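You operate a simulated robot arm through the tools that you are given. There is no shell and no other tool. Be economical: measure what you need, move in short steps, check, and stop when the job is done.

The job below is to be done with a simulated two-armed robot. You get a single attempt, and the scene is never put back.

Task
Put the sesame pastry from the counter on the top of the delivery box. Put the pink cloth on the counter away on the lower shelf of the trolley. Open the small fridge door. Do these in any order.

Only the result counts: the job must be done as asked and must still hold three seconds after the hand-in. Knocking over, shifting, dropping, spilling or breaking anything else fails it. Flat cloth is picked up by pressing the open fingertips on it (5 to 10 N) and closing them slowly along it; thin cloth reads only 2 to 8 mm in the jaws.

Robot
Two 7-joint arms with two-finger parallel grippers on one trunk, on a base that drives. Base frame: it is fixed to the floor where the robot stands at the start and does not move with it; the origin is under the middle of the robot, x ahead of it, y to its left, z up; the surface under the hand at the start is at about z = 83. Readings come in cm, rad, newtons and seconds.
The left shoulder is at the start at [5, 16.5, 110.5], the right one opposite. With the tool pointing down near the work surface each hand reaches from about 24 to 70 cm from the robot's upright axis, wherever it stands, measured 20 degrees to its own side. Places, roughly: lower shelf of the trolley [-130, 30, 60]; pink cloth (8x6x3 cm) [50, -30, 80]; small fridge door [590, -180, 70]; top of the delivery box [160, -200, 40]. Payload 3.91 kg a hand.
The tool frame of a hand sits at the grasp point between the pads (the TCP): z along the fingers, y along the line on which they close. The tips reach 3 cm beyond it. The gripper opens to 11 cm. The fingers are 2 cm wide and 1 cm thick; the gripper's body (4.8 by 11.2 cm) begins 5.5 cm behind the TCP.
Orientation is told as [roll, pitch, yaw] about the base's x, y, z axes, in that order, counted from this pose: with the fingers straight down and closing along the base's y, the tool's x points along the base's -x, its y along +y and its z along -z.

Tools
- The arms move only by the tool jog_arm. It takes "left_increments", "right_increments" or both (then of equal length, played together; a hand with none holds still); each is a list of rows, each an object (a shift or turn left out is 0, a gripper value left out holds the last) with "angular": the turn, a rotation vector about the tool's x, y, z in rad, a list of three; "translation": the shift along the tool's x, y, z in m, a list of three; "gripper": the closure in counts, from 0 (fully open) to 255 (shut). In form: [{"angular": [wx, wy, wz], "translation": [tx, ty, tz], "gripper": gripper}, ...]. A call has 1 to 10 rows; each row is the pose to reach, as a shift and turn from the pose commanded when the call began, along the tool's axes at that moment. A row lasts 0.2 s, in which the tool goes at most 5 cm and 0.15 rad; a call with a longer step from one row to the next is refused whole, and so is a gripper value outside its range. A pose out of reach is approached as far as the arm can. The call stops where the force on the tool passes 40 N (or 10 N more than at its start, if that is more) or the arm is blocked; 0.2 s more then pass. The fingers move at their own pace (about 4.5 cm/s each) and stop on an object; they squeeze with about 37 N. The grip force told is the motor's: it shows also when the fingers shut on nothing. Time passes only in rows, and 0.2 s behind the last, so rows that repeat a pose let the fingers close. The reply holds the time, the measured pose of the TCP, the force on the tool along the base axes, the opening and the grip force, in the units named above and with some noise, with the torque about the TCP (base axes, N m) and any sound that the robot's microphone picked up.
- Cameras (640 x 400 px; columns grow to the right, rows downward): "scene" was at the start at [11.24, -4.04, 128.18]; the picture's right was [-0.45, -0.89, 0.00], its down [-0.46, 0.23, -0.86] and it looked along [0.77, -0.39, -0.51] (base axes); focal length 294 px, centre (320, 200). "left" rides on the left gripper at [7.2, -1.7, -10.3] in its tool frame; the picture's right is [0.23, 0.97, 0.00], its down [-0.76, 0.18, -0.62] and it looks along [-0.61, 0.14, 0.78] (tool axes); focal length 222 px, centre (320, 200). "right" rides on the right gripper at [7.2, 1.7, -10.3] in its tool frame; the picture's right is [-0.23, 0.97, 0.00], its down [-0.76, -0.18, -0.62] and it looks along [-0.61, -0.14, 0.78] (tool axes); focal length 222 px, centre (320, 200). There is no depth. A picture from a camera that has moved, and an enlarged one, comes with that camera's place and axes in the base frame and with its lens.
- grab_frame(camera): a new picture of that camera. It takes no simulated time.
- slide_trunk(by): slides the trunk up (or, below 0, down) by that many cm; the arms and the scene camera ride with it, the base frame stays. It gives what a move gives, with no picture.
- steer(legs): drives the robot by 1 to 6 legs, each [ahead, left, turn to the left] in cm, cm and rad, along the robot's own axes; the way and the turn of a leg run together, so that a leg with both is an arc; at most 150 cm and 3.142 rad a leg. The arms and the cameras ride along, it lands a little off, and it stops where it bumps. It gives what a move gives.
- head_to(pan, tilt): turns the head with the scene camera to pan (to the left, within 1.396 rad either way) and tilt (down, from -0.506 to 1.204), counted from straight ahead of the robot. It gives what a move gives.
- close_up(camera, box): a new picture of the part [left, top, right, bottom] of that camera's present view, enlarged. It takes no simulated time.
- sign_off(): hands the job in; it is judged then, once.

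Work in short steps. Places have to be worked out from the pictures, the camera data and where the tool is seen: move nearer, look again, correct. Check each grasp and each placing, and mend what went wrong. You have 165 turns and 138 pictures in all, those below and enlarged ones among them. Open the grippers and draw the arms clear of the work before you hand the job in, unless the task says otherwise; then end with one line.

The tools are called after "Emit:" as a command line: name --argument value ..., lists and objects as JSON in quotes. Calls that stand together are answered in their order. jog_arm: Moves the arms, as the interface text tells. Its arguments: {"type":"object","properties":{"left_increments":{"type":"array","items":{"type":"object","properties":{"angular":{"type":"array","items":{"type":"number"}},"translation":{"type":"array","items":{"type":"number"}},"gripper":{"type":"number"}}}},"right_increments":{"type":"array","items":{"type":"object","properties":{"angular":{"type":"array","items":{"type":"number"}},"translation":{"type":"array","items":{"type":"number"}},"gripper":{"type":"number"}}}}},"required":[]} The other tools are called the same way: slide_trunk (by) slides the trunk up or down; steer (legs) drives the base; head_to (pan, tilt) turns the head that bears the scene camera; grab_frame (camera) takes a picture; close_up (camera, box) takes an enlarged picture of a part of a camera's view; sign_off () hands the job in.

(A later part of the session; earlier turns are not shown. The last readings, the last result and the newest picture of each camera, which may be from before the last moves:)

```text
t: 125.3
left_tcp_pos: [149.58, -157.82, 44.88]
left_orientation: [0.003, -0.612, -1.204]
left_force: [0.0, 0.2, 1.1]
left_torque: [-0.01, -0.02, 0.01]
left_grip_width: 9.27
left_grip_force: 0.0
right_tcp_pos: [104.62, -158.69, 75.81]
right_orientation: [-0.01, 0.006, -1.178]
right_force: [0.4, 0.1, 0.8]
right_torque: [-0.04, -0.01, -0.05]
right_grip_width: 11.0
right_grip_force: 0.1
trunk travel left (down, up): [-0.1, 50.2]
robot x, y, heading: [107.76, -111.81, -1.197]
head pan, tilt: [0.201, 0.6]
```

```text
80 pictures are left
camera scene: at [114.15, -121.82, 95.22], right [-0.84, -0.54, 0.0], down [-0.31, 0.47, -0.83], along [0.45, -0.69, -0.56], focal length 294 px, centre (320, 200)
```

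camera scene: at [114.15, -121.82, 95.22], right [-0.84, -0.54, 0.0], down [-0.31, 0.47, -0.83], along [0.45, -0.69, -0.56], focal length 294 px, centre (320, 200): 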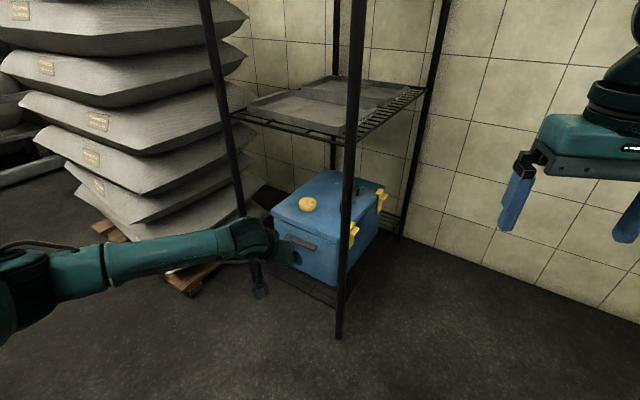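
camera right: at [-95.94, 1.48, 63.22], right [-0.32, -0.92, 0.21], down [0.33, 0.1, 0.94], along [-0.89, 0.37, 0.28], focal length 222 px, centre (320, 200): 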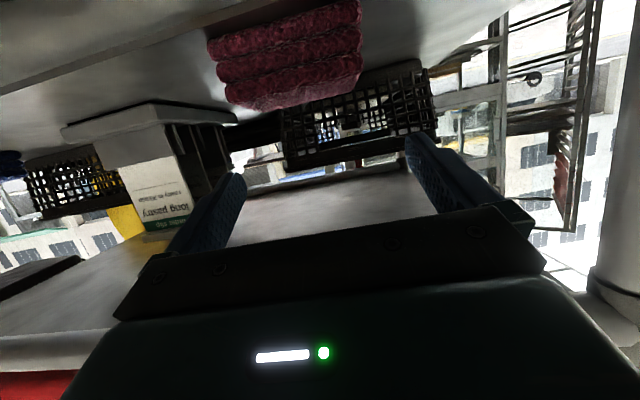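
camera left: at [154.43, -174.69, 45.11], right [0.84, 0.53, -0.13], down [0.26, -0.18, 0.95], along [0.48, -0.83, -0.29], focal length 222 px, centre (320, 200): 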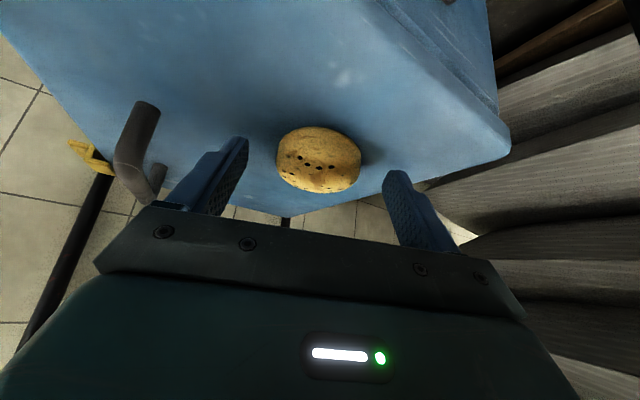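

The pastry sits on the delivery box. Now for the fridge: I fold the left arm back upright and raise the trunk.

Emit:
jog_arm --left_increments '[{"translation": [-0.0107, 0, -0.0414], "angular": [0, 0.061, 0]}, {"translation": [-0.0214, 0, -0.0828], "angular": [0, 0.122, 0]}, {"translation": [-0.0321, 0, -0.1242], "angular": [0, 0.183, 0]}, {"translation": [-0.0428, 0, -0.1656], "angular": [0, 0.244, 0]}, {"translation": [-0.0535, 0, -0.207], "angular": [0, 0.305, 0]}, {"translation": [-0.0642, 0, -0.2484], "angular": [0, 0.366, 0]}, {"translation": [-0.0749, 0, -0.29], "angular": [0, 0.427, 0]}, {"translation": [-0.0856, 0, -0.331], "angular": [0, 0.488, 0]}, {"translation": [-0.0963, 0, -0.3726], "angular": [0, 0.549, 0]}, {"translation": [-0.107, 0, -0.414], "angular": [0, 0.61, 0]}]'

Emit:
slide_trunk --by 25

Emit:
steer --legs '[[-8, 0, 0], [0, 0, 1.2]]'

Emit:
head_to --pan 0 --tilt 0.3

Emit:
grab_frame --camera "scene"

```text
t: 127.5
left_tcp_pos: [143.97, -143.66, 84.67]
left_orientation: [0.003, -0.002, -1.201]
left_force: [-1.0, -0.7, -0.2]
left_torque: [0.02, 0.0, 0.0]
left_grip_width: 9.28
left_grip_force: 0.0
right_tcp_pos: [104.71, -158.64, 75.69]
right_orientation: [-0.011, 0.006, -1.177]
right_force: [0.8, 0.2, 0.6]
right_torque: [0.01, 0.03, 0.01]
right_grip_width: 11.0
right_grip_force: 0.1
trunk travel left (down, up): [-0.1, 50.2]
robot x, y, heading: [108.23, -111.64, -1.194]
head pan, tilt: [0.201, 0.6]
```

```text
t: 130.1
left_tcp_pos: [143.89, -143.78, 109.79]
left_orientation: [0.0, -0.004, -1.202]
left_force: [-0.1, -0.1, 0.4]
left_torque: [-0.02, 0.01, 0.03]
left_grip_width: 9.26
left_grip_force: 0.0
right_tcp_pos: [104.72, -158.66, 100.66]
right_orientation: [-0.011, 0.006, -1.176]
right_force: [0.0, -0.1, -0.1]
right_torque: [0.0, 0.01, -0.02]
right_grip_width: 11.0
right_grip_force: 0.0
trunk travel left (down, up): [-25.1, 25.2]
robot x, y, heading: [108.11, -111.68, -1.196]
head pan, tilt: [0.201, 0.6]
```

```text
t: 134.1
left_tcp_pos: [147.98, -82.25, 109.72]
left_orientation: [0.002, -0.004, 0.0]
left_force: [-0.1, -0.4, 0.1]
left_torque: [0.02, 0.01, 0.0]
left_grip_width: 9.29
left_grip_force: 0.1
right_tcp_pos: [147.69, -124.31, 100.69]
right_orientation: [-0.011, 0.006, 0.027]
right_force: [-0.2, 0.1, -0.1]
right_torque: [0.02, 0.0, 0.0]
right_grip_width: 10.98
right_grip_force: 0.0
trunk travel left (down, up): [-25.1, 25.2]
robot x, y, heading: [105.18, -104.27, 0.001]
head pan, tilt: [0.201, 0.6]
```

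```text
t: 134.9
left_tcp_pos: [147.97, -82.29, 109.79]
left_orientation: [0.001, -0.005, 0.001]
left_force: [0.1, 0.6, 0.7]
left_torque: [0.03, 0.0, 0.0]
left_grip_width: 9.3
left_grip_force: 0.0
right_tcp_pos: [147.76, -124.36, 100.52]
right_orientation: [-0.01, 0.007, 0.026]
right_force: [0.0, 0.1, 0.1]
right_torque: [0.01, 0.05, 0.01]
right_grip_width: 11.02
right_grip_force: 0.1
trunk travel left (down, up): [-25.1, 25.2]
robot x, y, heading: [105.33, -103.92, 0.01]
head pan, tilt: [0.0, 0.3]
```

```text
79 pictures are left
camera scene: at [117.63, -104.18, 122.96], right [0.01, -1.0, 0.0], down [-0.3, 0.0, -0.96], along [0.96, 0.01, -0.3], focal length 294 px, centre (320, 200)
```

scene: 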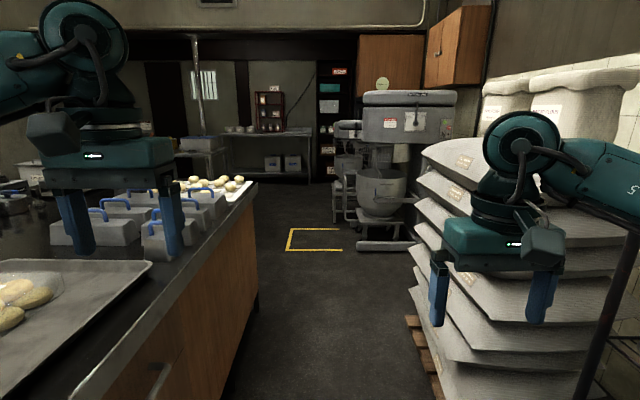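

The aisle ahead runs between the counter on the left and the sacks on the right. I raise the trunk so that the elbows pass above the counter goods, and look at both elbows.

Emit:
slide_trunk --by 24

Emit:
head_to --pan 0.9 --tilt 0.6

Emit:
grab_frame --camera "scene"

Emit:
head_to --pan -0.9 --tilt 0.6

Emit:
grab_frame --camera "scene"

```text
t: 137.4
left_tcp_pos: [147.91, -82.08, 133.79]
left_orientation: [0.002, -0.004, -0.001]
left_force: [-0.2, 0.3, -0.4]
left_torque: [0.0, -0.04, -0.01]
left_grip_width: 9.25
left_grip_force: 0.1
right_tcp_pos: [147.76, -124.36, 124.69]
right_orientation: [-0.012, 0.004, 0.025]
right_force: [0.4, 0.6, 0.0]
right_torque: [0.02, 0.0, 0.02]
right_grip_width: 10.97
right_grip_force: 0.0
trunk travel left (down, up): [-49.1, 1.2]
robot x, y, heading: [105.34, -104.62, 0.003]
head pan, tilt: [0.0, 0.3]
```

```text
t: 138.6
left_tcp_pos: [148.13, -82.35, 133.73]
left_orientation: [0.002, -0.004, 0.0]
left_force: [-0.5, 0.1, 1.0]
left_torque: [-0.01, 0.02, 0.01]
left_grip_width: 9.26
left_grip_force: 0.0
right_tcp_pos: [147.67, -124.25, 124.63]
right_orientation: [-0.011, 0.005, 0.025]
right_force: [-0.1, -0.1, 0.4]
right_torque: [0.0, -0.02, 0.01]
right_grip_width: 11.0
right_grip_force: 0.0
trunk travel left (down, up): [-49.1, 1.2]
robot x, y, heading: [105.12, -104.12, 0.005]
head pan, tilt: [0.901, 0.6]
```

```text
78 pictures are left
camera scene: at [113.76, -97.29, 144.22], right [0.79, -0.62, 0.0], down [-0.35, -0.44, -0.83], along [0.51, 0.65, -0.56], focal length 294 px, centre (320, 200)
```

scene: 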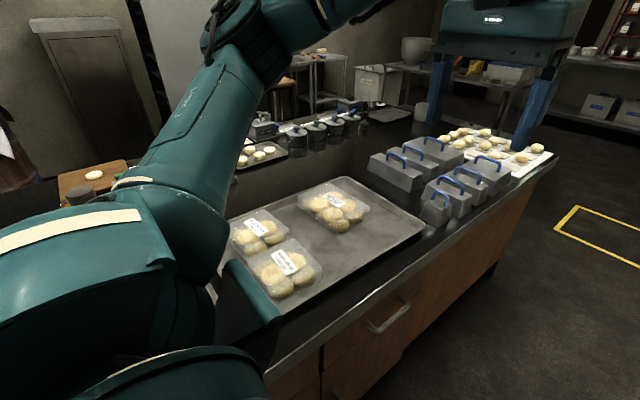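

```text
t: 140.4
left_tcp_pos: [147.99, -82.24, 133.81]
left_orientation: [0.003, -0.004, 0.0]
left_force: [1.1, -0.1, -0.2]
left_torque: [-0.01, -0.02, 0.05]
left_grip_width: 9.26
left_grip_force: 0.0
right_tcp_pos: [147.78, -124.24, 124.64]
right_orientation: [-0.01, 0.005, 0.026]
right_force: [1.2, 0.0, -0.2]
right_torque: [0.01, 0.03, 0.0]
right_grip_width: 11.01
right_grip_force: 0.0
trunk travel left (down, up): [-49.1, 1.2]
robot x, y, heading: [104.61, -104.41, 0.008]
head pan, tilt: [-0.901, 0.6]
```

```text
77 pictures are left
camera scene: at [113.82, -111.13, 144.22], right [-0.78, -0.63, 0.0], down [-0.35, 0.44, -0.83], along [0.52, -0.64, -0.56], focal length 294 px, centre (320, 200)
```

scene: 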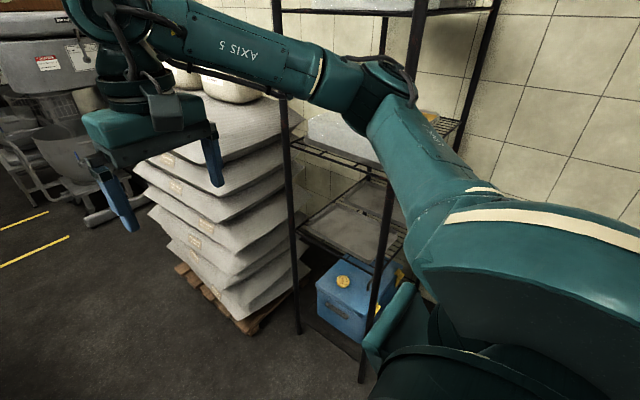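

Left arm is well above the counter goods; the right elbow (y≈-147) would pass close to the sacks (y≈-152). I stretch the right hand 16 cm forward and 4 cm inward to bring that elbow in, then look.

Emit:
jog_arm --right_increments '[{"translation": [-0.04, 0.01, 0]}, {"translation": [-0.08, 0.02, 0]}, {"translation": [-0.12, 0.03, 0]}, {"translation": [-0.16, 0.04, 0]}, {"translation": [-0.16, 0.04, 0]}]'

Emit:
grab_frame --camera "scene"

```text
t: 141.6
left_tcp_pos: [147.97, -82.37, 133.79]
left_orientation: [0.003, -0.004, 0.0]
left_force: [0.5, 0.5, 0.2]
left_torque: [-0.02, -0.02, -0.04]
left_grip_width: 9.3
left_grip_force: 0.0
right_tcp_pos: [163.68, -119.98, 124.56]
right_orientation: [-0.01, 0.005, 0.027]
right_force: [0.8, 0.9, -0.1]
right_torque: [0.01, 0.0, -0.02]
right_grip_width: 11.0
right_grip_force: 0.1
trunk travel left (down, up): [-49.1, 1.2]
robot x, y, heading: [104.99, -104.03, 0.006]
head pan, tilt: [-0.901, 0.6]
```

```text
76 pictures are left
camera scene: at [113.77, -111.21, 144.22], right [-0.78, -0.62, 0.0], down [-0.35, 0.44, -0.82], along [0.52, -0.64, -0.57], focal length 294 px, centre (320, 200)
```

scene: 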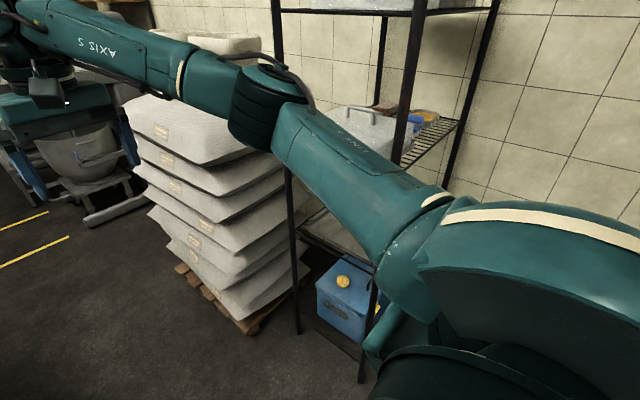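

The elbow is now at y≈-136. I drive 150 cm down the aisle with a 2 cm shift left, then look.

Emit:
steer --legs '[[0, 2, 0], [150, 0, 0]]'

Emit:
head_to --pan -0.2 --tilt 0.3

Emit:
grab_frame --camera "scene"

```text
t: 149.6
left_tcp_pos: [298.63, -80.64, 133.78]
left_orientation: [0.002, -0.004, -0.01]
left_force: [-0.6, -0.2, -0.3]
left_torque: [0.01, 0.03, 0.02]
left_grip_width: 9.24
left_grip_force: 0.0
right_tcp_pos: [314.14, -118.39, 124.55]
right_orientation: [-0.01, 0.004, 0.017]
right_force: [0.0, -0.2, 0.9]
right_torque: [0.02, -0.01, -0.02]
right_grip_width: 11.0
right_grip_force: 0.2
trunk travel left (down, up): [-49.1, 1.2]
robot x, y, heading: [255.78, -102.11, -0.003]
head pan, tilt: [-0.901, 0.6]
```

```text
t: 150.6
left_tcp_pos: [298.61, -80.64, 133.75]
left_orientation: [0.001, -0.004, -0.009]
left_force: [0.0, 0.2, 0.0]
left_torque: [-0.02, -0.01, -0.02]
left_grip_width: 9.27
left_grip_force: 0.0
right_tcp_pos: [314.0, -118.41, 124.56]
right_orientation: [-0.011, 0.005, 0.017]
right_force: [-0.3, -0.8, 0.7]
right_torque: [0.02, -0.01, -0.03]
right_grip_width: 10.99
right_grip_force: 0.1
trunk travel left (down, up): [-49.1, 1.2]
robot x, y, heading: [256.08, -102.32, -0.004]
head pan, tilt: [-0.201, 0.3]
```

```text
75 pictures are left
camera scene: at [267.89, -104.14, 146.96], right [-0.2, -0.98, 0.0], down [-0.29, 0.06, -0.96], along [0.94, -0.2, -0.3], focal length 294 px, centre (320, 200)
```

scene: 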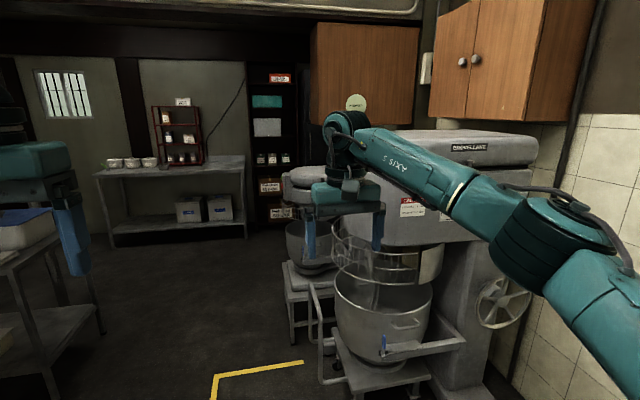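

The mixers stand ahead on the right, and the fridge is hidden behind them. I check the left side to see where the counter ends.

Emit:
head_to --pan 0.6 --tilt 0.6

Emit:
grab_frame --camera "scene"

```text
t: 151.8
left_tcp_pos: [298.58, -80.6, 133.71]
left_orientation: [0.001, -0.003, -0.009]
left_force: [0.1, -0.5, 0.8]
left_torque: [-0.05, -0.01, 0.01]
left_grip_width: 9.26
left_grip_force: 0.1
right_tcp_pos: [314.12, -118.44, 124.62]
right_orientation: [-0.011, 0.006, 0.018]
right_force: [-0.6, -0.2, 0.3]
right_torque: [-0.01, -0.03, -0.02]
right_grip_width: 11.02
right_grip_force: 0.1
trunk travel left (down, up): [-49.1, 1.2]
robot x, y, heading: [255.69, -102.23, 0.001]
head pan, tilt: [0.6, 0.6]
```

```text
74 pictures are left
camera scene: at [266.07, -97.27, 144.22], right [0.56, -0.83, 0.0], down [-0.47, -0.32, -0.83], along [0.68, 0.46, -0.56], focal length 294 px, centre (320, 200)
```

scene: 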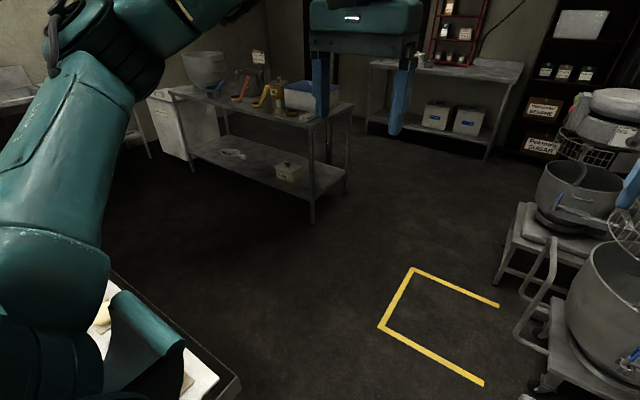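

The counter ends at x≈279, and the mixers occupy y<-115 for x>344. I go 62 cm ahead, shift 50 cm left, then 100 cm ahead.

Emit:
steer --legs '[[62, 0, 0], [0, 50, 0], [100, 0, 0]]'

Emit:
head_to --pan -0.5 --tilt 0.45

Emit:
grab_frame --camera "scene"

```text
t: 164.5
left_tcp_pos: [460.91, -31.11, 133.82]
left_orientation: [0.004, -0.004, -0.007]
left_force: [-0.2, 0.1, 0.4]
left_torque: [0.01, 0.0, 0.01]
left_grip_width: 9.26
left_grip_force: 0.0
right_tcp_pos: [476.39, -68.86, 124.61]
right_orientation: [-0.012, 0.005, 0.017]
right_force: [0.4, 0.4, -0.5]
right_torque: [0.01, 0.02, -0.02]
right_grip_width: 10.99
right_grip_force: 0.0
trunk travel left (down, up): [-49.1, 1.2]
robot x, y, heading: [417.75, -52.74, -0.006]
head pan, tilt: [0.6, 0.6]
```

```text
t: 165.9
left_tcp_pos: [460.84, -31.0, 133.66]
left_orientation: [0.002, -0.002, -0.008]
left_force: [0.8, -0.2, -1.0]
left_torque: [0.03, 0.0, -0.01]
left_grip_width: 9.21
left_grip_force: 0.1
right_tcp_pos: [476.34, -68.81, 124.51]
right_orientation: [-0.01, 0.005, 0.015]
right_force: [0.4, 0.9, -0.6]
right_torque: [0.01, 0.01, -0.02]
right_grip_width: 10.98
right_grip_force: 0.1
trunk travel left (down, up): [-49.1, 1.2]
robot x, y, heading: [418.01, -52.32, -0.003]
head pan, tilt: [-0.499, 0.45]
```

```text
73 pictures are left
camera scene: at [429.07, -57.11, 145.57], right [-0.48, -0.88, 0.0], down [-0.38, 0.21, -0.9], along [0.79, -0.43, -0.44], focal length 294 px, centre (320, 200)
```

scene: 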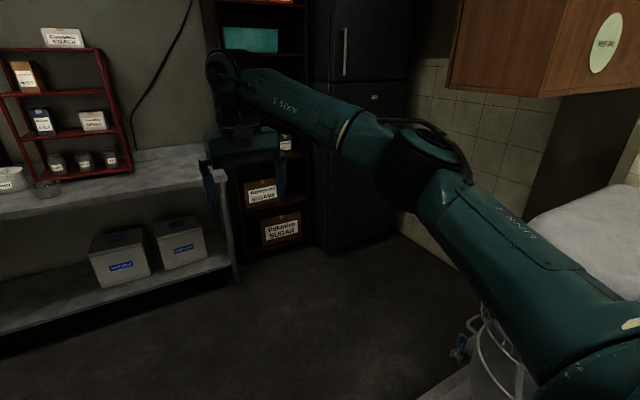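

The black fridge is ahead: place [590,-180,70] projects onto its lower door. I zoom in on it.

Emit:
close_up --camera "scene" --box '[200, 0, 440, 260]'

```text
1.54 times, centred on (320, 130) of scene
camera zoom: at [429.07, -57.11, 145.57], right [-0.48, -0.88, 0.0], down [-0.38, 0.21, -0.9], along [0.79, -0.43, -0.44], focal length 453 px, centre (320, 308)
```

zoom: 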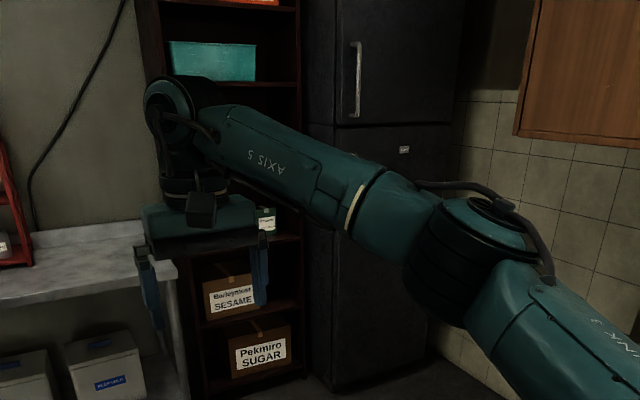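

The fridge's front runs from about [601,-157] to [592,-230], facing -x, with its handle side on the left. I drive closer, lower the trunk and look again.

Emit:
steer --legs '[[75, 0, 0], [0, -40, 0]]'

Emit:
slide_trunk --by -17

Emit:
head_to --pan -0.8 --tilt 0.5

Emit:
grab_frame --camera "scene"

```text
t: 173.5
left_tcp_pos: [536.32, -71.65, 133.82]
left_orientation: [0.001, -0.004, -0.029]
left_force: [0.0, 0.2, 0.0]
left_torque: [0.03, -0.03, -0.03]
left_grip_width: 9.27
left_grip_force: 0.0
right_tcp_pos: [551.18, -109.68, 124.64]
right_orientation: [-0.01, 0.005, -0.003]
right_force: [-0.1, -0.8, -0.6]
right_torque: [0.03, -0.02, 0.04]
right_grip_width: 11.02
right_grip_force: 0.2
trunk travel left (down, up): [-49.1, 1.2]
robot x, y, heading: [493.09, -92.44, -0.023]
head pan, tilt: [-0.499, 0.45]
```

```text
t: 175.5
left_tcp_pos: [536.38, -71.67, 116.82]
left_orientation: [0.003, -0.003, -0.029]
left_force: [0.0, 0.4, 0.9]
left_torque: [0.01, 0.0, -0.04]
left_grip_width: 9.26
left_grip_force: 0.2
right_tcp_pos: [551.18, -109.68, 107.56]
right_orientation: [-0.01, 0.006, -0.002]
right_force: [0.5, 1.2, 0.5]
right_torque: [0.0, -0.03, -0.01]
right_grip_width: 10.99
right_grip_force: 0.0
trunk travel left (down, up): [-32.1, 18.2]
robot x, y, heading: [492.41, -92.39, -0.021]
head pan, tilt: [-0.499, 0.45]
```

```text
t: 176.3
left_tcp_pos: [536.44, -71.59, 116.84]
left_orientation: [0.001, -0.004, -0.027]
left_force: [0.0, 0.3, -0.1]
left_torque: [-0.02, 0.02, -0.01]
left_grip_width: 9.27
left_grip_force: 0.1
right_tcp_pos: [551.09, -109.74, 107.66]
right_orientation: [-0.011, 0.004, -0.003]
right_force: [0.0, -0.3, 0.2]
right_torque: [0.0, 0.01, -0.02]
right_grip_width: 10.96
right_grip_force: 0.1
trunk travel left (down, up): [-32.1, 18.2]
robot x, y, heading: [493.21, -92.51, -0.02]
head pan, tilt: [-0.799, 0.499]
```

```text
71 pictures are left
camera scene: at [502.29, -99.14, 128.13], right [-0.73, -0.68, 0.0], down [-0.33, 0.35, -0.88], along [0.6, -0.64, -0.48], focal length 294 px, centre (320, 200)
```

scene: 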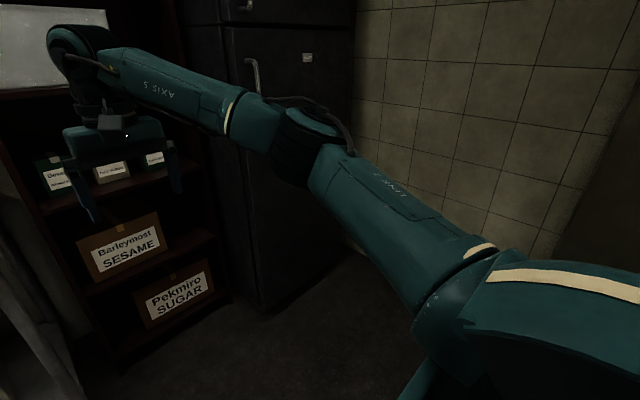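

I see the lower door's handle near [592,-162, up to 119]. I look further right and down for free floor before moving in.

Emit:
head_to --pan -1.396 --tilt 0.7

Emit:
grab_frame --camera "scene"

```text
t: 177.3
left_tcp_pos: [536.37, -71.58, 116.76]
left_orientation: [0.003, -0.003, -0.029]
left_force: [-0.5, 0.2, -0.3]
left_torque: [0.01, -0.01, 0.0]
left_grip_width: 9.29
left_grip_force: 0.2
right_tcp_pos: [551.06, -109.74, 107.65]
right_orientation: [-0.011, 0.005, -0.002]
right_force: [0.3, 0.2, 0.1]
right_torque: [-0.01, 0.01, 0.04]
right_grip_width: 11.0
right_grip_force: 0.1
trunk travel left (down, up): [-32.1, 18.2]
robot x, y, heading: [492.88, -92.14, -0.022]
head pan, tilt: [-1.396, 0.7]
```

```text
70 pictures are left
camera scene: at [497.38, -100.87, 126.36], right [-0.99, -0.15, 0.0], down [-0.1, 0.64, -0.77], along [0.12, -0.76, -0.64], focal length 294 px, centre (320, 200)
```

scene: 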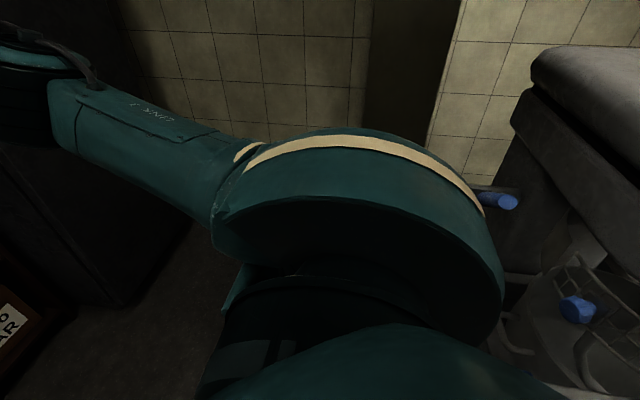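

There is free floor ahead up to the fridge, and the mixer's lever is at x≈470. I turn the right hand to point forward horizontally for the vertical handle, pulling it in a bit.

Emit:
jog_arm --right_increments '[{"translation": [0.02, 0, 0], "angular": [0, -0.145, 0]}, {"translation": [0.04, 0, 0], "angular": [0, -0.29, 0]}, {"translation": [0.06, 0, 0], "angular": [0, -0.435, 0]}, {"translation": [0.08, 0, 0], "angular": [0, -0.58, 0]}, {"translation": [0.1, 0, 0], "angular": [0, -0.725, 0]}, {"translation": [0.1, 0, 0], "angular": [0, -0.87, 0]}, {"translation": [0.1, 0, 0], "angular": [0, -1.015, 0]}, {"translation": [0.1, 0, 0], "angular": [0, -1.16, 0]}, {"translation": [0.1, 0, 0], "angular": [0, -1.305, 0]}, {"translation": [0.1, 0, 0], "angular": [0, -1.45, 0]}]'

Emit:
steer --legs '[[30, 0, 0], [0, -28, 0]]'

Emit:
head_to --pan -0.6 --tilt 0.4

Emit:
grab_frame --camera "scene"

Emit:
grab_frame --camera "right"

```text
t: 179.5
left_tcp_pos: [536.31, -71.56, 116.83]
left_orientation: [0.003, -0.003, -0.028]
left_force: [-0.2, -0.3, -0.3]
left_torque: [0.05, 0.0, 0.03]
left_grip_width: 9.27
left_grip_force: 0.0
right_tcp_pos: [540.95, -109.65, 107.69]
right_orientation: [-0.04, -1.349, 0.04]
right_force: [0.4, -0.4, -0.4]
right_torque: [-0.02, 0.01, -0.01]
right_grip_width: 11.0
right_grip_force: 0.0
right hand out of reach, approached as far as the arm can: row 10
trunk travel left (down, up): [-32.1, 18.2]
robot x, y, heading: [493.19, -92.37, -0.029]
head pan, tilt: [-1.396, 0.7]
```

```text
t: 184.1
left_tcp_pos: [565.96, -99.31, 116.7]
left_orientation: [0.002, -0.003, -0.018]
left_force: [0.8, 0.7, 0.4]
left_torque: [-0.01, 0.01, 0.02]
left_grip_width: 9.28
left_grip_force: 0.0
right_tcp_pos: [571.03, -137.19, 107.71]
right_orientation: [-0.044, -1.348, 0.049]
right_force: [0.5, 0.4, -0.2]
right_torque: [-0.01, -0.03, 0.0]
right_grip_width: 11.0
right_grip_force: 0.0
trunk travel left (down, up): [-32.1, 18.2]
robot x, y, heading: [523.1, -120.35, -0.011]
head pan, tilt: [-1.396, 0.7]
```

```text
t: 185.2
left_tcp_pos: [566.02, -99.22, 116.82]
left_orientation: [0.002, -0.003, -0.019]
left_force: [-0.1, 0.8, -0.1]
left_torque: [-0.01, -0.01, 0.04]
left_grip_width: 9.26
left_grip_force: 0.0
right_tcp_pos: [570.99, -137.25, 107.65]
right_orientation: [-0.044, -1.346, 0.049]
right_force: [0.2, 0.6, -0.1]
right_torque: [-0.01, 0.02, -0.03]
right_grip_width: 11.01
right_grip_force: 0.0
trunk travel left (down, up): [-32.1, 18.2]
robot x, y, heading: [523.0, -120.3, -0.011]
head pan, tilt: [-0.6, 0.4]
```

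```text
69 pictures are left
camera scene: at [533.47, -125.73, 129.04], right [-0.58, -0.82, 0.0], down [-0.32, 0.22, -0.92], along [0.75, -0.53, -0.39], focal length 294 px, centre (320, 200)
```

scene: 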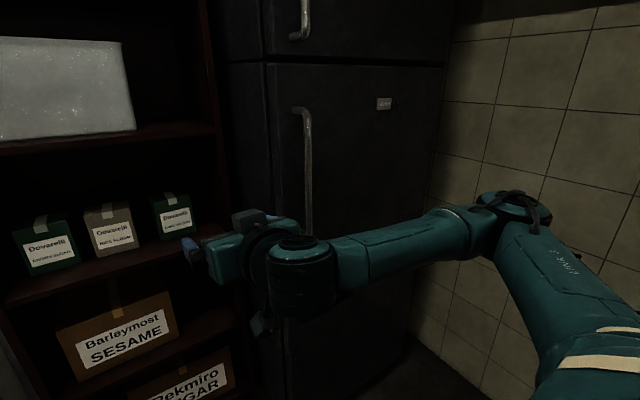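

```text
68 pictures are left
camera right: at [559.28, -135.67, 102.92], right [0.04, 0.98, 0.21], down [-0.44, -0.17, 0.88], along [0.9, -0.13, 0.42], focal length 222 px, centre (320, 200)
```

right: 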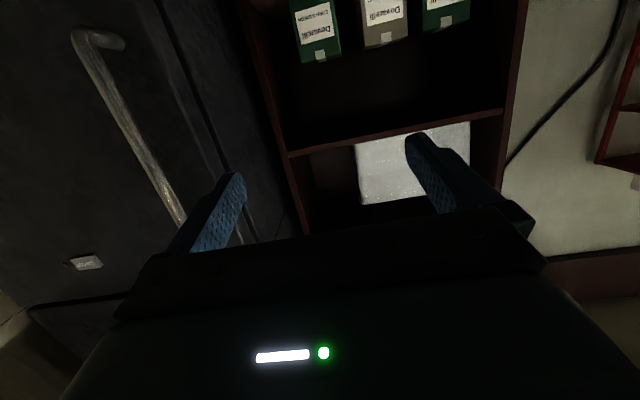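

Triangulation puts the handle bar at about [590,-162.5], z 91–122. I strafe right 25 cm so the open fingers face it.

Emit:
steer --legs '[[0, -25, 0]]'

Emit:
grab_frame --camera "right"

Emit:
grab_frame --camera "scene"

```text
t: 188.0
left_tcp_pos: [565.58, -124.11, 116.84]
left_orientation: [0.001, -0.004, -0.022]
left_force: [-0.3, 0.4, 0.2]
left_torque: [0.0, 0.0, 0.02]
left_grip_width: 9.26
left_grip_force: 0.0
right_tcp_pos: [570.63, -162.2, 107.6]
right_orientation: [-0.043, -1.348, 0.047]
right_force: [0.0, -0.1, -0.3]
right_torque: [0.04, -0.01, 0.02]
right_grip_width: 11.02
right_grip_force: 0.1
trunk travel left (down, up): [-32.1, 18.2]
robot x, y, heading: [522.19, -145.38, -0.01]
head pan, tilt: [-0.6, 0.4]
```

```text
67 pictures are left
camera right: at [558.87, -160.64, 102.92], right [0.05, 0.98, 0.21], down [-0.44, -0.17, 0.88], along [0.9, -0.13, 0.42], focal length 222 px, centre (320, 200)
```

right: 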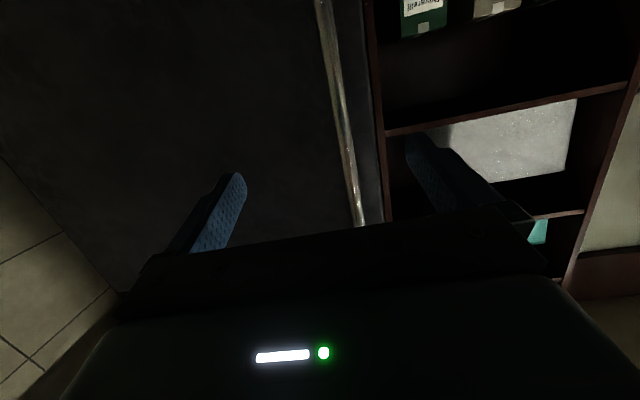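

```text
66 pictures are left
camera scene: at [533.08, -150.65, 129.04], right [-0.58, -0.82, 0.0], down [-0.32, 0.23, -0.92], along [0.75, -0.53, -0.39], focal length 294 px, centre (320, 200)
```

scene: 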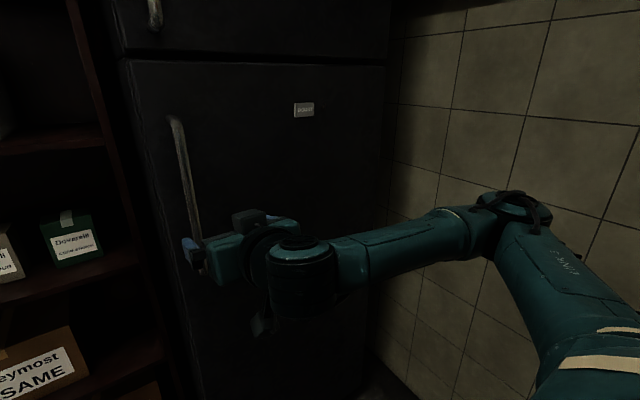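

The bar now triangulates to about [587,-159.7]. I shift 2.3 cm left and go 12 cm ahead, then check.

Emit:
steer --legs '[[0, 2.3, 0], [12, 0, 0]]'

Emit:
grab_frame --camera "right"

Emit:
close_up --camera "scene" --box '[60, 90, 300, 300]'

```text
t: 189.8
left_tcp_pos: [577.5, -121.99, 116.88]
left_orientation: [0.0, -0.003, -0.019]
left_force: [-1.4, -0.7, -0.9]
left_torque: [-0.04, -0.02, 0.0]
left_grip_width: 9.28
left_grip_force: 0.1
right_tcp_pos: [582.39, -159.94, 107.63]
right_orientation: [-0.043, -1.347, 0.049]
right_force: [0.7, -0.7, 0.2]
right_torque: [0.02, 0.0, 0.01]
right_grip_width: 11.0
right_grip_force: 0.1
trunk travel left (down, up): [-32.1, 18.2]
robot x, y, heading: [533.92, -143.36, -0.011]
head pan, tilt: [-0.6, 0.4]
```

```text
65 pictures are left
camera right: at [570.73, -158.45, 102.9], right [0.04, 0.98, 0.21], down [-0.44, -0.17, 0.88], along [0.9, -0.13, 0.42], focal length 222 px, centre (320, 200)
```

right: 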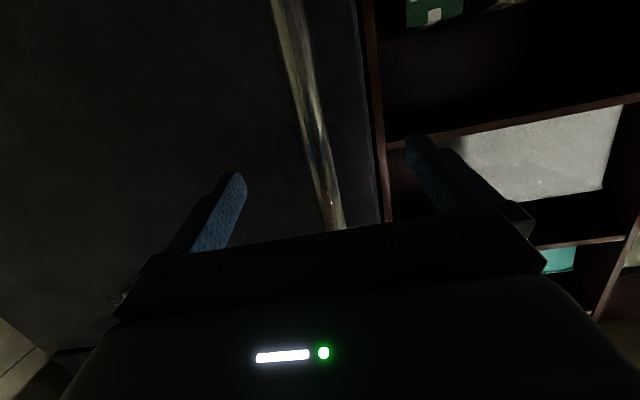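

```text
1.90 times, centred on (180, 195) of scene
camera zoom: at [544.95, -148.5, 129.03], right [-0.58, -0.82, 0.0], down [-0.32, 0.22, -0.92], along [0.75, -0.53, -0.39], focal length 561 px, centre (587, 210)
```

zoom: 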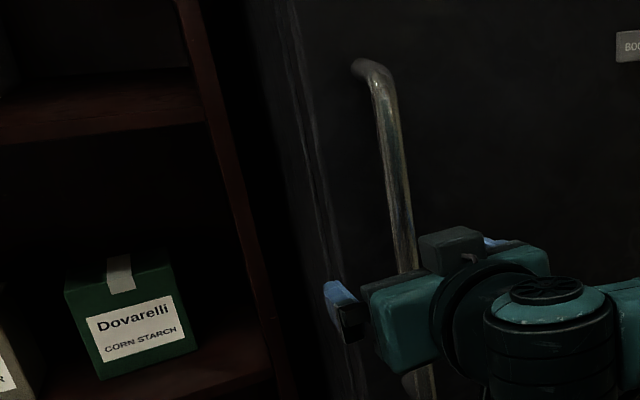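

The bar runs centred between the fingers. I move 4 cm further ahead and close on it.

Emit:
steer --legs '[[4.2, 0, 0]]'

Emit:
grab_frame --camera "right"

Emit:
close_up --camera "scene" --box '[60, 90, 300, 300]'

```text
t: 190.6
left_tcp_pos: [581.82, -121.91, 116.8]
left_orientation: [0.004, -0.004, -0.019]
left_force: [0.9, 0.2, 0.2]
left_torque: [-0.03, 0.02, 0.03]
left_grip_width: 9.3
left_grip_force: 0.0
right_tcp_pos: [586.6, -160.01, 107.54]
right_orientation: [-0.044, -1.348, 0.049]
right_force: [0.6, -0.7, 0.5]
right_torque: [0.01, 0.01, 0.04]
right_grip_width: 11.0
right_grip_force: 0.0
trunk travel left (down, up): [-32.1, 18.2]
robot x, y, heading: [538.23, -143.27, -0.019]
head pan, tilt: [-0.6, 0.4]
```

```text
63 pictures are left
camera right: at [574.91, -158.52, 102.89], right [0.04, 0.98, 0.21], down [-0.44, -0.17, 0.88], along [0.9, -0.13, 0.42], focal length 222 px, centre (320, 200)
```

right: 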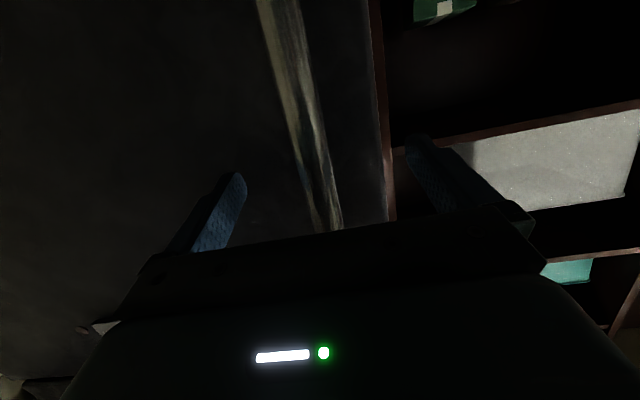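

```text
1.90 times, centred on (180, 195) of scene
camera zoom: at [549.14, -148.56, 129.03], right [-0.58, -0.82, 0.0], down [-0.32, 0.22, -0.92], along [0.75, -0.53, -0.39], focal length 561 px, centre (587, 210)
```

zoom: 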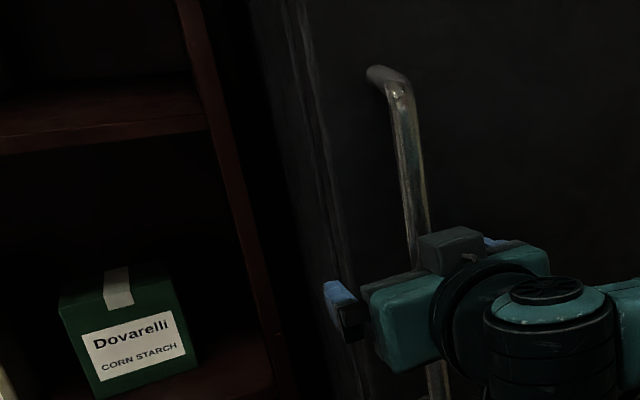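

The bar computes to x≈587, right at the TCP. I close on it.

Emit:
jog_arm --right_increments '[{"gripper": 80}, {"gripper": 160}, {"gripper": 255}, {"gripper": 255}, {"gripper": 255}, {"gripper": 255}, {"gripper": 255}, {"gripper": 255}, {"gripper": 255}]'

Emit:
grab_frame --camera "right"

```text
t: 192.6
left_tcp_pos: [581.65, -122.02, 116.7]
left_orientation: [-0.001, -0.005, -0.019]
left_force: [-0.1, -0.9, 0.0]
left_torque: [0.0, 0.03, 0.01]
left_grip_width: 9.26
left_grip_force: 0.1
right_tcp_pos: [586.59, -159.96, 107.63]
right_orientation: [-0.041, -1.348, 0.047]
right_force: [-1.3, 3.6, -1.6]
right_torque: [0.74, -0.06, 0.02]
right_grip_width: 1.9
right_grip_force: 44.9
trunk travel left (down, up): [-32.1, 18.2]
robot x, y, heading: [538.26, -143.35, -0.018]
head pan, tilt: [-0.6, 0.4]
```

```text
61 pictures are left
camera right: at [574.84, -158.48, 102.93], right [0.04, 0.98, 0.21], down [-0.44, -0.17, 0.88], along [0.9, -0.13, 0.42], focal length 222 px, centre (320, 200)
```

right: 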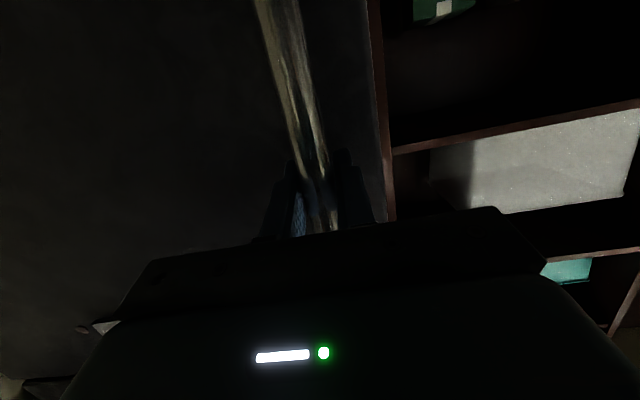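

The handle is gripped (1.9 cm). I pull by driving back 8 cm.

Emit:
steer --legs '[[-8, -0.5, 0]]'

Emit:
grab_frame --camera "scene"

```text
t: 193.8
left_tcp_pos: [573.48, -122.58, 116.75]
left_orientation: [0.002, -0.004, -0.02]
left_force: [1.4, 0.0, 0.8]
left_torque: [0.04, 0.03, 0.01]
left_grip_width: 9.27
left_grip_force: 0.1
right_tcp_pos: [578.75, -161.57, 107.63]
right_orientation: [-0.043, -1.347, 0.01]
right_force: [0.4, -3.8, -0.2]
right_torque: [0.64, -0.25, -0.33]
right_grip_width: 1.87
right_grip_force: 44.9
trunk travel left (down, up): [-32.1, 18.2]
robot x, y, heading: [529.73, -143.75, -0.018]
head pan, tilt: [-0.6, 0.4]
stopped in leg 1: the force on the tool passed its limit at 43 N (the readings are from after the stop); the commanded pose is now the measured one
```

```text
60 pictures are left
camera scene: at [540.83, -149.1, 129.03], right [-0.58, -0.82, 0.0], down [-0.32, 0.23, -0.92], along [0.75, -0.53, -0.39], focal length 294 px, centre (320, 200)
```

scene: 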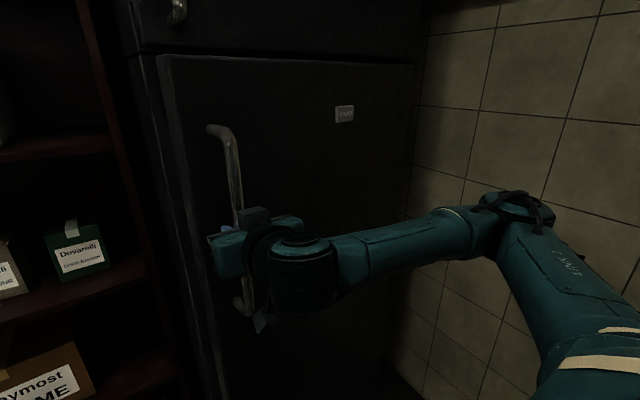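

The door is coming open and the hand follows it. I continue pulling back with a slight shift right and a small left turn.

Emit:
steer --legs '[[-6, -1, 0.04]]'

Emit:
steer --legs '[[-6, -1.5, 0.04]]'

Emit:
grab_frame --camera "scene"

```text
t: 194.7
left_tcp_pos: [570.18, -122.42, 116.76]
left_orientation: [0.001, -0.003, -0.003]
left_force: [-0.4, 0.1, -0.1]
left_torque: [-0.01, 0.06, -0.01]
left_grip_width: 9.28
left_grip_force: 0.0
right_tcp_pos: [576.55, -162.35, 107.68]
right_orientation: [-0.047, -1.348, -0.007]
right_force: [0.0, -4.1, -5.0]
right_torque: [0.68, -0.15, -0.32]
right_grip_width: 1.89
right_grip_force: 45.7
trunk travel left (down, up): [-32.1, 18.2]
robot x, y, heading: [527.1, -144.34, 0.0]
head pan, tilt: [-0.6, 0.4]
stopped in leg 1: the force on the tool passed its limit at 48 N (the readings are from after the stop); the commanded pose is now the measured one
```

```text
t: 195.7
left_tcp_pos: [566.43, -122.38, 116.64]
left_orientation: [0.003, -0.005, 0.021]
left_force: [-0.4, -0.2, 1.0]
left_torque: [-0.04, 0.0, -0.02]
left_grip_width: 9.28
left_grip_force: 0.0
right_tcp_pos: [573.96, -163.07, 107.75]
right_orientation: [-0.05, -1.346, -0.019]
right_force: [0.2, -3.5, -5.0]
right_torque: [0.78, -0.05, -0.33]
right_grip_width: 1.86
right_grip_force: 44.9
trunk travel left (down, up): [-32.1, 18.2]
robot x, y, heading: [523.93, -145.13, 0.018]
head pan, tilt: [-0.6, 0.4]
stopped in leg 1: the force on the tool passed its limit at 46 N (the readings are from after the stop); the commanded pose is now the measured one
```

```text
59 pictures are left
camera scene: at [534.81, -150.16, 129.04], right [-0.55, -0.84, 0.0], down [-0.33, 0.21, -0.92], along [0.77, -0.5, -0.39], focal length 294 px, centre (320, 200)
```

scene: 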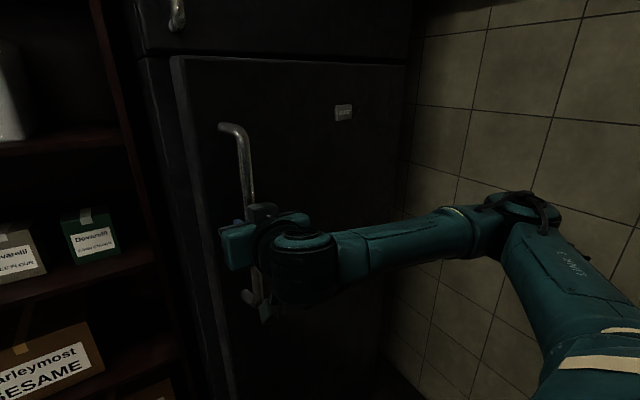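

The handle has moved about 13 cm. I continue with short pulls.

Emit:
steer --legs '[[-5, -1.5, 0.0]]'

Emit:
steer --legs '[[-5, 0, 0.0]]'

Emit:
steer --legs '[[-5, -2.5, 0.0]]'

```text
t: 196.6
left_tcp_pos: [561.73, -124.34, 116.66]
left_orientation: [0.004, -0.002, 0.021]
left_force: [-0.1, 0.1, 0.1]
left_torque: [0.03, -0.02, -0.01]
left_grip_width: 9.29
left_grip_force: 0.0
right_tcp_pos: [569.23, -165.22, 107.7]
right_orientation: [-0.049, -1.349, -0.023]
right_force: [14.7, -26.1, -4.0]
right_torque: [0.64, 0.11, 0.24]
right_grip_width: 1.88
right_grip_force: 45.1
trunk travel left (down, up): [-32.1, 18.2]
robot x, y, heading: [519.01, -146.49, 0.022]
head pan, tilt: [-0.6, 0.4]
```

```text
t: 197.4
left_tcp_pos: [559.2, -124.2, 116.78]
left_orientation: [0.003, -0.001, 0.02]
left_force: [0.9, 0.5, -0.6]
left_torque: [0.04, 0.0, 0.0]
left_grip_width: 9.26
left_grip_force: 0.2
right_tcp_pos: [567.13, -166.28, 107.74]
right_orientation: [-0.054, -1.348, -0.064]
right_force: [1.0, -4.4, -6.6]
right_torque: [0.83, -0.27, -0.34]
right_grip_width: 1.86
right_grip_force: 44.6
trunk travel left (down, up): [-32.1, 18.2]
robot x, y, heading: [516.44, -147.12, 0.024]
head pan, tilt: [-0.6, 0.4]
stopped in leg 1: the force on the tool passed its limit at 47 N (the readings are from after the stop); the commanded pose is now the measured one
```

```text
t: 198.4
left_tcp_pos: [554.69, -126.9, 116.59]
left_orientation: [0.003, -0.001, 0.021]
left_force: [0.1, -0.9, 0.3]
left_torque: [-0.01, -0.02, 0.02]
left_grip_width: 9.3
left_grip_force: 0.0
right_tcp_pos: [562.49, -169.24, 107.75]
right_orientation: [-0.052, -1.35, -0.065]
right_force: [15.1, -20.6, -4.6]
right_torque: [0.66, 0.19, 0.13]
right_grip_width: 1.89
right_grip_force: 45.3
trunk travel left (down, up): [-32.1, 18.2]
robot x, y, heading: [511.61, -149.19, 0.019]
head pan, tilt: [-0.6, 0.4]
```

The path fits a small door radius of about 36 cm, so the door is about 40° open already. I look.

Emit:
grab_frame --camera "scene"

```text
58 pictures are left
camera scene: at [522.81, -154.7, 129.0], right [-0.55, -0.84, 0.0], down [-0.33, 0.22, -0.92], along [0.77, -0.5, -0.39], focal length 294 px, centre (320, 200)
```

scene: 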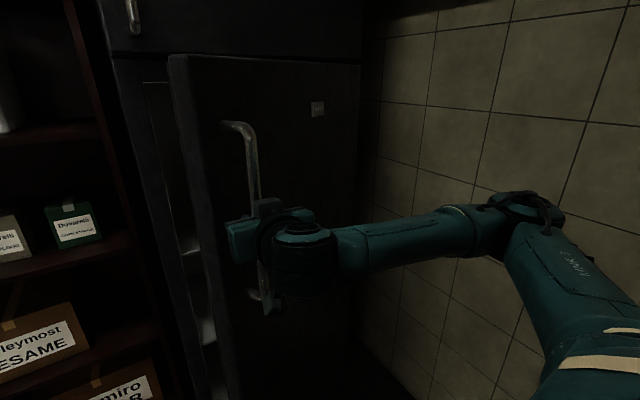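

The door is open with the interior visible. I continue along the arc, mostly to the right now.

Emit:
steer --legs '[[-3, -3.5, 0.0]]'

Emit:
steer --legs '[[-2.5, -4, 0.0]]'

Emit:
steer --legs '[[-2, -4.5, 0.0]]'

Emit:
grab_frame --camera "scene"

```text
t: 199.3
left_tcp_pos: [553.94, -127.77, 116.33]
left_orientation: [-0.004, 0.004, 0.021]
left_force: [0.4, -0.1, -0.4]
left_torque: [-0.02, -0.01, 0.03]
left_grip_width: 9.27
left_grip_force: 0.0
right_tcp_pos: [561.81, -169.73, 107.7]
right_orientation: [-0.051, -1.347, -0.061]
right_force: [-0.6, 0.8, -3.9]
right_torque: [0.57, -0.94, -0.1]
right_grip_width: 1.87
right_grip_force: 44.7
trunk travel left (down, up): [-32.1, 18.2]
robot x, y, heading: [510.75, -150.7, 0.017]
head pan, tilt: [-0.6, 0.4]
stopped in leg 1: the robot was blocked; the commanded pose is now the measured one
```

```text
t: 200.0
left_tcp_pos: [553.99, -127.9, 116.19]
left_orientation: [-0.005, 0.006, 0.021]
left_force: [-0.2, -0.9, -0.2]
left_torque: [0.01, -0.01, 0.0]
left_grip_width: 9.26
left_grip_force: 0.1
right_tcp_pos: [561.89, -169.68, 107.73]
right_orientation: [-0.037, -1.348, -0.068]
right_force: [-1.7, 0.0, -3.6]
right_torque: [0.33, -0.69, -0.09]
right_grip_width: 1.91
right_grip_force: 45.4
trunk travel left (down, up): [-32.1, 18.2]
robot x, y, heading: [510.84, -150.87, 0.021]
head pan, tilt: [-0.6, 0.4]
stopped in leg 1: the robot was blocked; the commanded pose is now the measured one
```

```text
t: 200.8
left_tcp_pos: [554.04, -128.4, 116.12]
left_orientation: [-0.007, 0.009, 0.02]
left_force: [0.7, 0.5, -0.7]
left_torque: [-0.02, -0.01, 0.02]
left_grip_width: 9.26
left_grip_force: 0.1
right_tcp_pos: [561.57, -169.85, 107.66]
right_orientation: [-0.021, -1.347, -0.065]
right_force: [-0.7, 1.3, -3.7]
right_torque: [0.13, -0.56, -0.07]
right_grip_width: 1.89
right_grip_force: 45.2
trunk travel left (down, up): [-32.1, 18.2]
robot x, y, heading: [509.98, -151.96, 0.016]
head pan, tilt: [-0.6, 0.4]
stopped in leg 1: the robot was blocked; the commanded pose is now the measured one
```

```text
57 pictures are left
camera scene: at [522.12, -156.5, 129.02], right [-0.59, -0.8, 0.01], down [-0.32, 0.22, -0.92], along [0.74, -0.55, -0.39], focal length 294 px, centre (320, 200)
```

scene: 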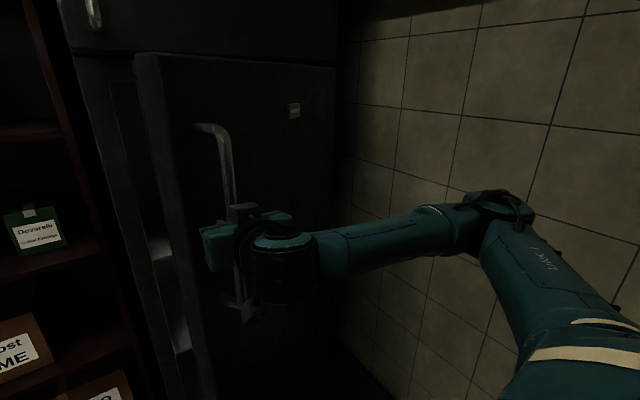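

Something blocks the base. I look to my right and down.

Emit:
head_to --pan -1.396 --tilt 0.75

Emit:
grab_frame --camera "scene"

```text
t: 202.0
left_tcp_pos: [552.86, -129.12, 116.59]
left_orientation: [-0.001, -0.004, 0.021]
left_force: [-0.3, 0.2, 0.6]
left_torque: [-0.01, -0.02, 0.05]
left_grip_width: 9.26
left_grip_force: 0.1
right_tcp_pos: [560.59, -170.77, 107.69]
right_orientation: [-0.001, -1.343, -0.093]
right_force: [-4.0, 4.2, -17.1]
right_torque: [0.14, 1.07, 0.14]
right_grip_width: 1.86
right_grip_force: 44.9
trunk travel left (down, up): [-32.1, 18.2]
robot x, y, heading: [510.21, -151.54, 0.015]
head pan, tilt: [-1.396, 0.75]
```

```text
56 pictures are left
camera scene: at [515.05, -159.88, 125.99], right [-0.98, -0.19, 0.0], down [-0.13, 0.67, -0.73], along [0.14, -0.72, -0.68], focal length 294 px, centre (320, 200)
```

scene: 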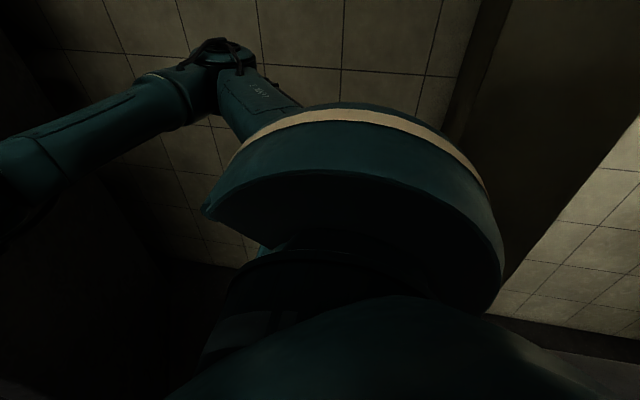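

The base is probably touching the mixer behind me at x≈475. I'll release the handle and push the door further open from inside. First I open the fingers and draw the hand back with the arm.

Emit:
jog_arm --right_increments '[{"gripper": 150}, {"gripper": 50}, {"gripper": 0}, {"gripper": 0}, {"gripper": 0}, {"gripper": 0}]'

Emit:
head_to --pan -0.6 --tilt 0.4

Emit:
grab_frame --camera "scene"

Emit:
grab_frame --camera "right"

```text
t: 203.4
left_tcp_pos: [552.92, -129.1, 116.77]
left_orientation: [-0.001, -0.006, 0.021]
left_force: [-0.2, -0.1, 0.1]
left_torque: [0.0, 0.0, 0.01]
left_grip_width: 9.27
left_grip_force: 0.1
right_tcp_pos: [560.63, -170.56, 108.2]
right_orientation: [0.015, -1.358, -0.101]
right_force: [0.1, -0.6, 0.3]
right_torque: [0.02, 0.01, 0.01]
right_grip_width: 11.0
right_grip_force: 0.1
trunk travel left (down, up): [-32.1, 18.2]
robot x, y, heading: [510.27, -152.21, 0.021]
head pan, tilt: [-1.396, 0.75]
```

```text
t: 204.5
left_tcp_pos: [553.96, -128.57, 115.97]
left_orientation: [-0.007, 0.006, 0.022]
left_force: [0.2, 0.4, 0.8]
left_torque: [-0.01, 0.0, 0.01]
left_grip_width: 9.28
left_grip_force: 0.0
right_tcp_pos: [561.5, -169.93, 107.73]
right_orientation: [-0.02, -1.35, -0.069]
right_force: [-0.5, 0.2, 0.0]
right_torque: [0.0, -0.01, 0.01]
right_grip_width: 10.99
right_grip_force: 0.1
trunk travel left (down, up): [-32.1, 18.2]
robot x, y, heading: [510.16, -151.7, 0.02]
head pan, tilt: [-0.6, 0.4]
```

```text
55 pictures are left
camera scene: at [522.07, -156.55, 128.79], right [-0.59, -0.81, 0.01], down [-0.34, 0.23, -0.91], along [0.74, -0.54, -0.41], focal length 294 px, centre (320, 200)
```

scene: 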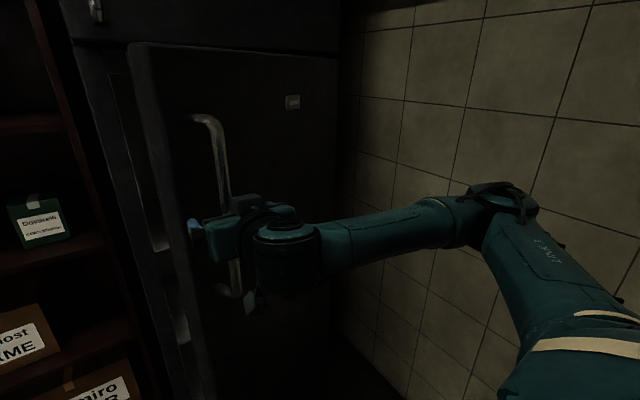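

```text
54 pictures are left
camera right: at [550.02, -167.31, 102.96], right [0.14, 0.97, 0.22], down [-0.45, -0.13, 0.88], along [0.88, -0.22, 0.42], focal length 222 px, centre (320, 200)
```

right: 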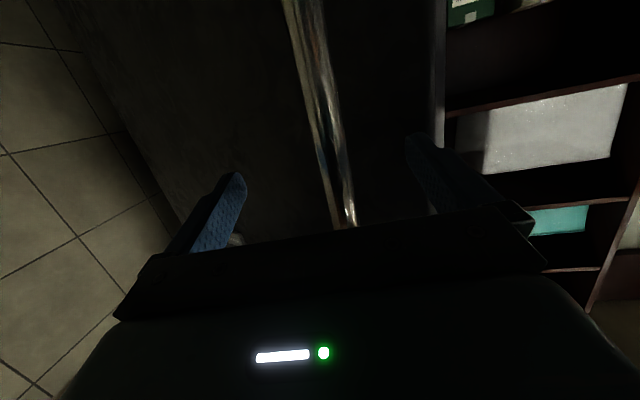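

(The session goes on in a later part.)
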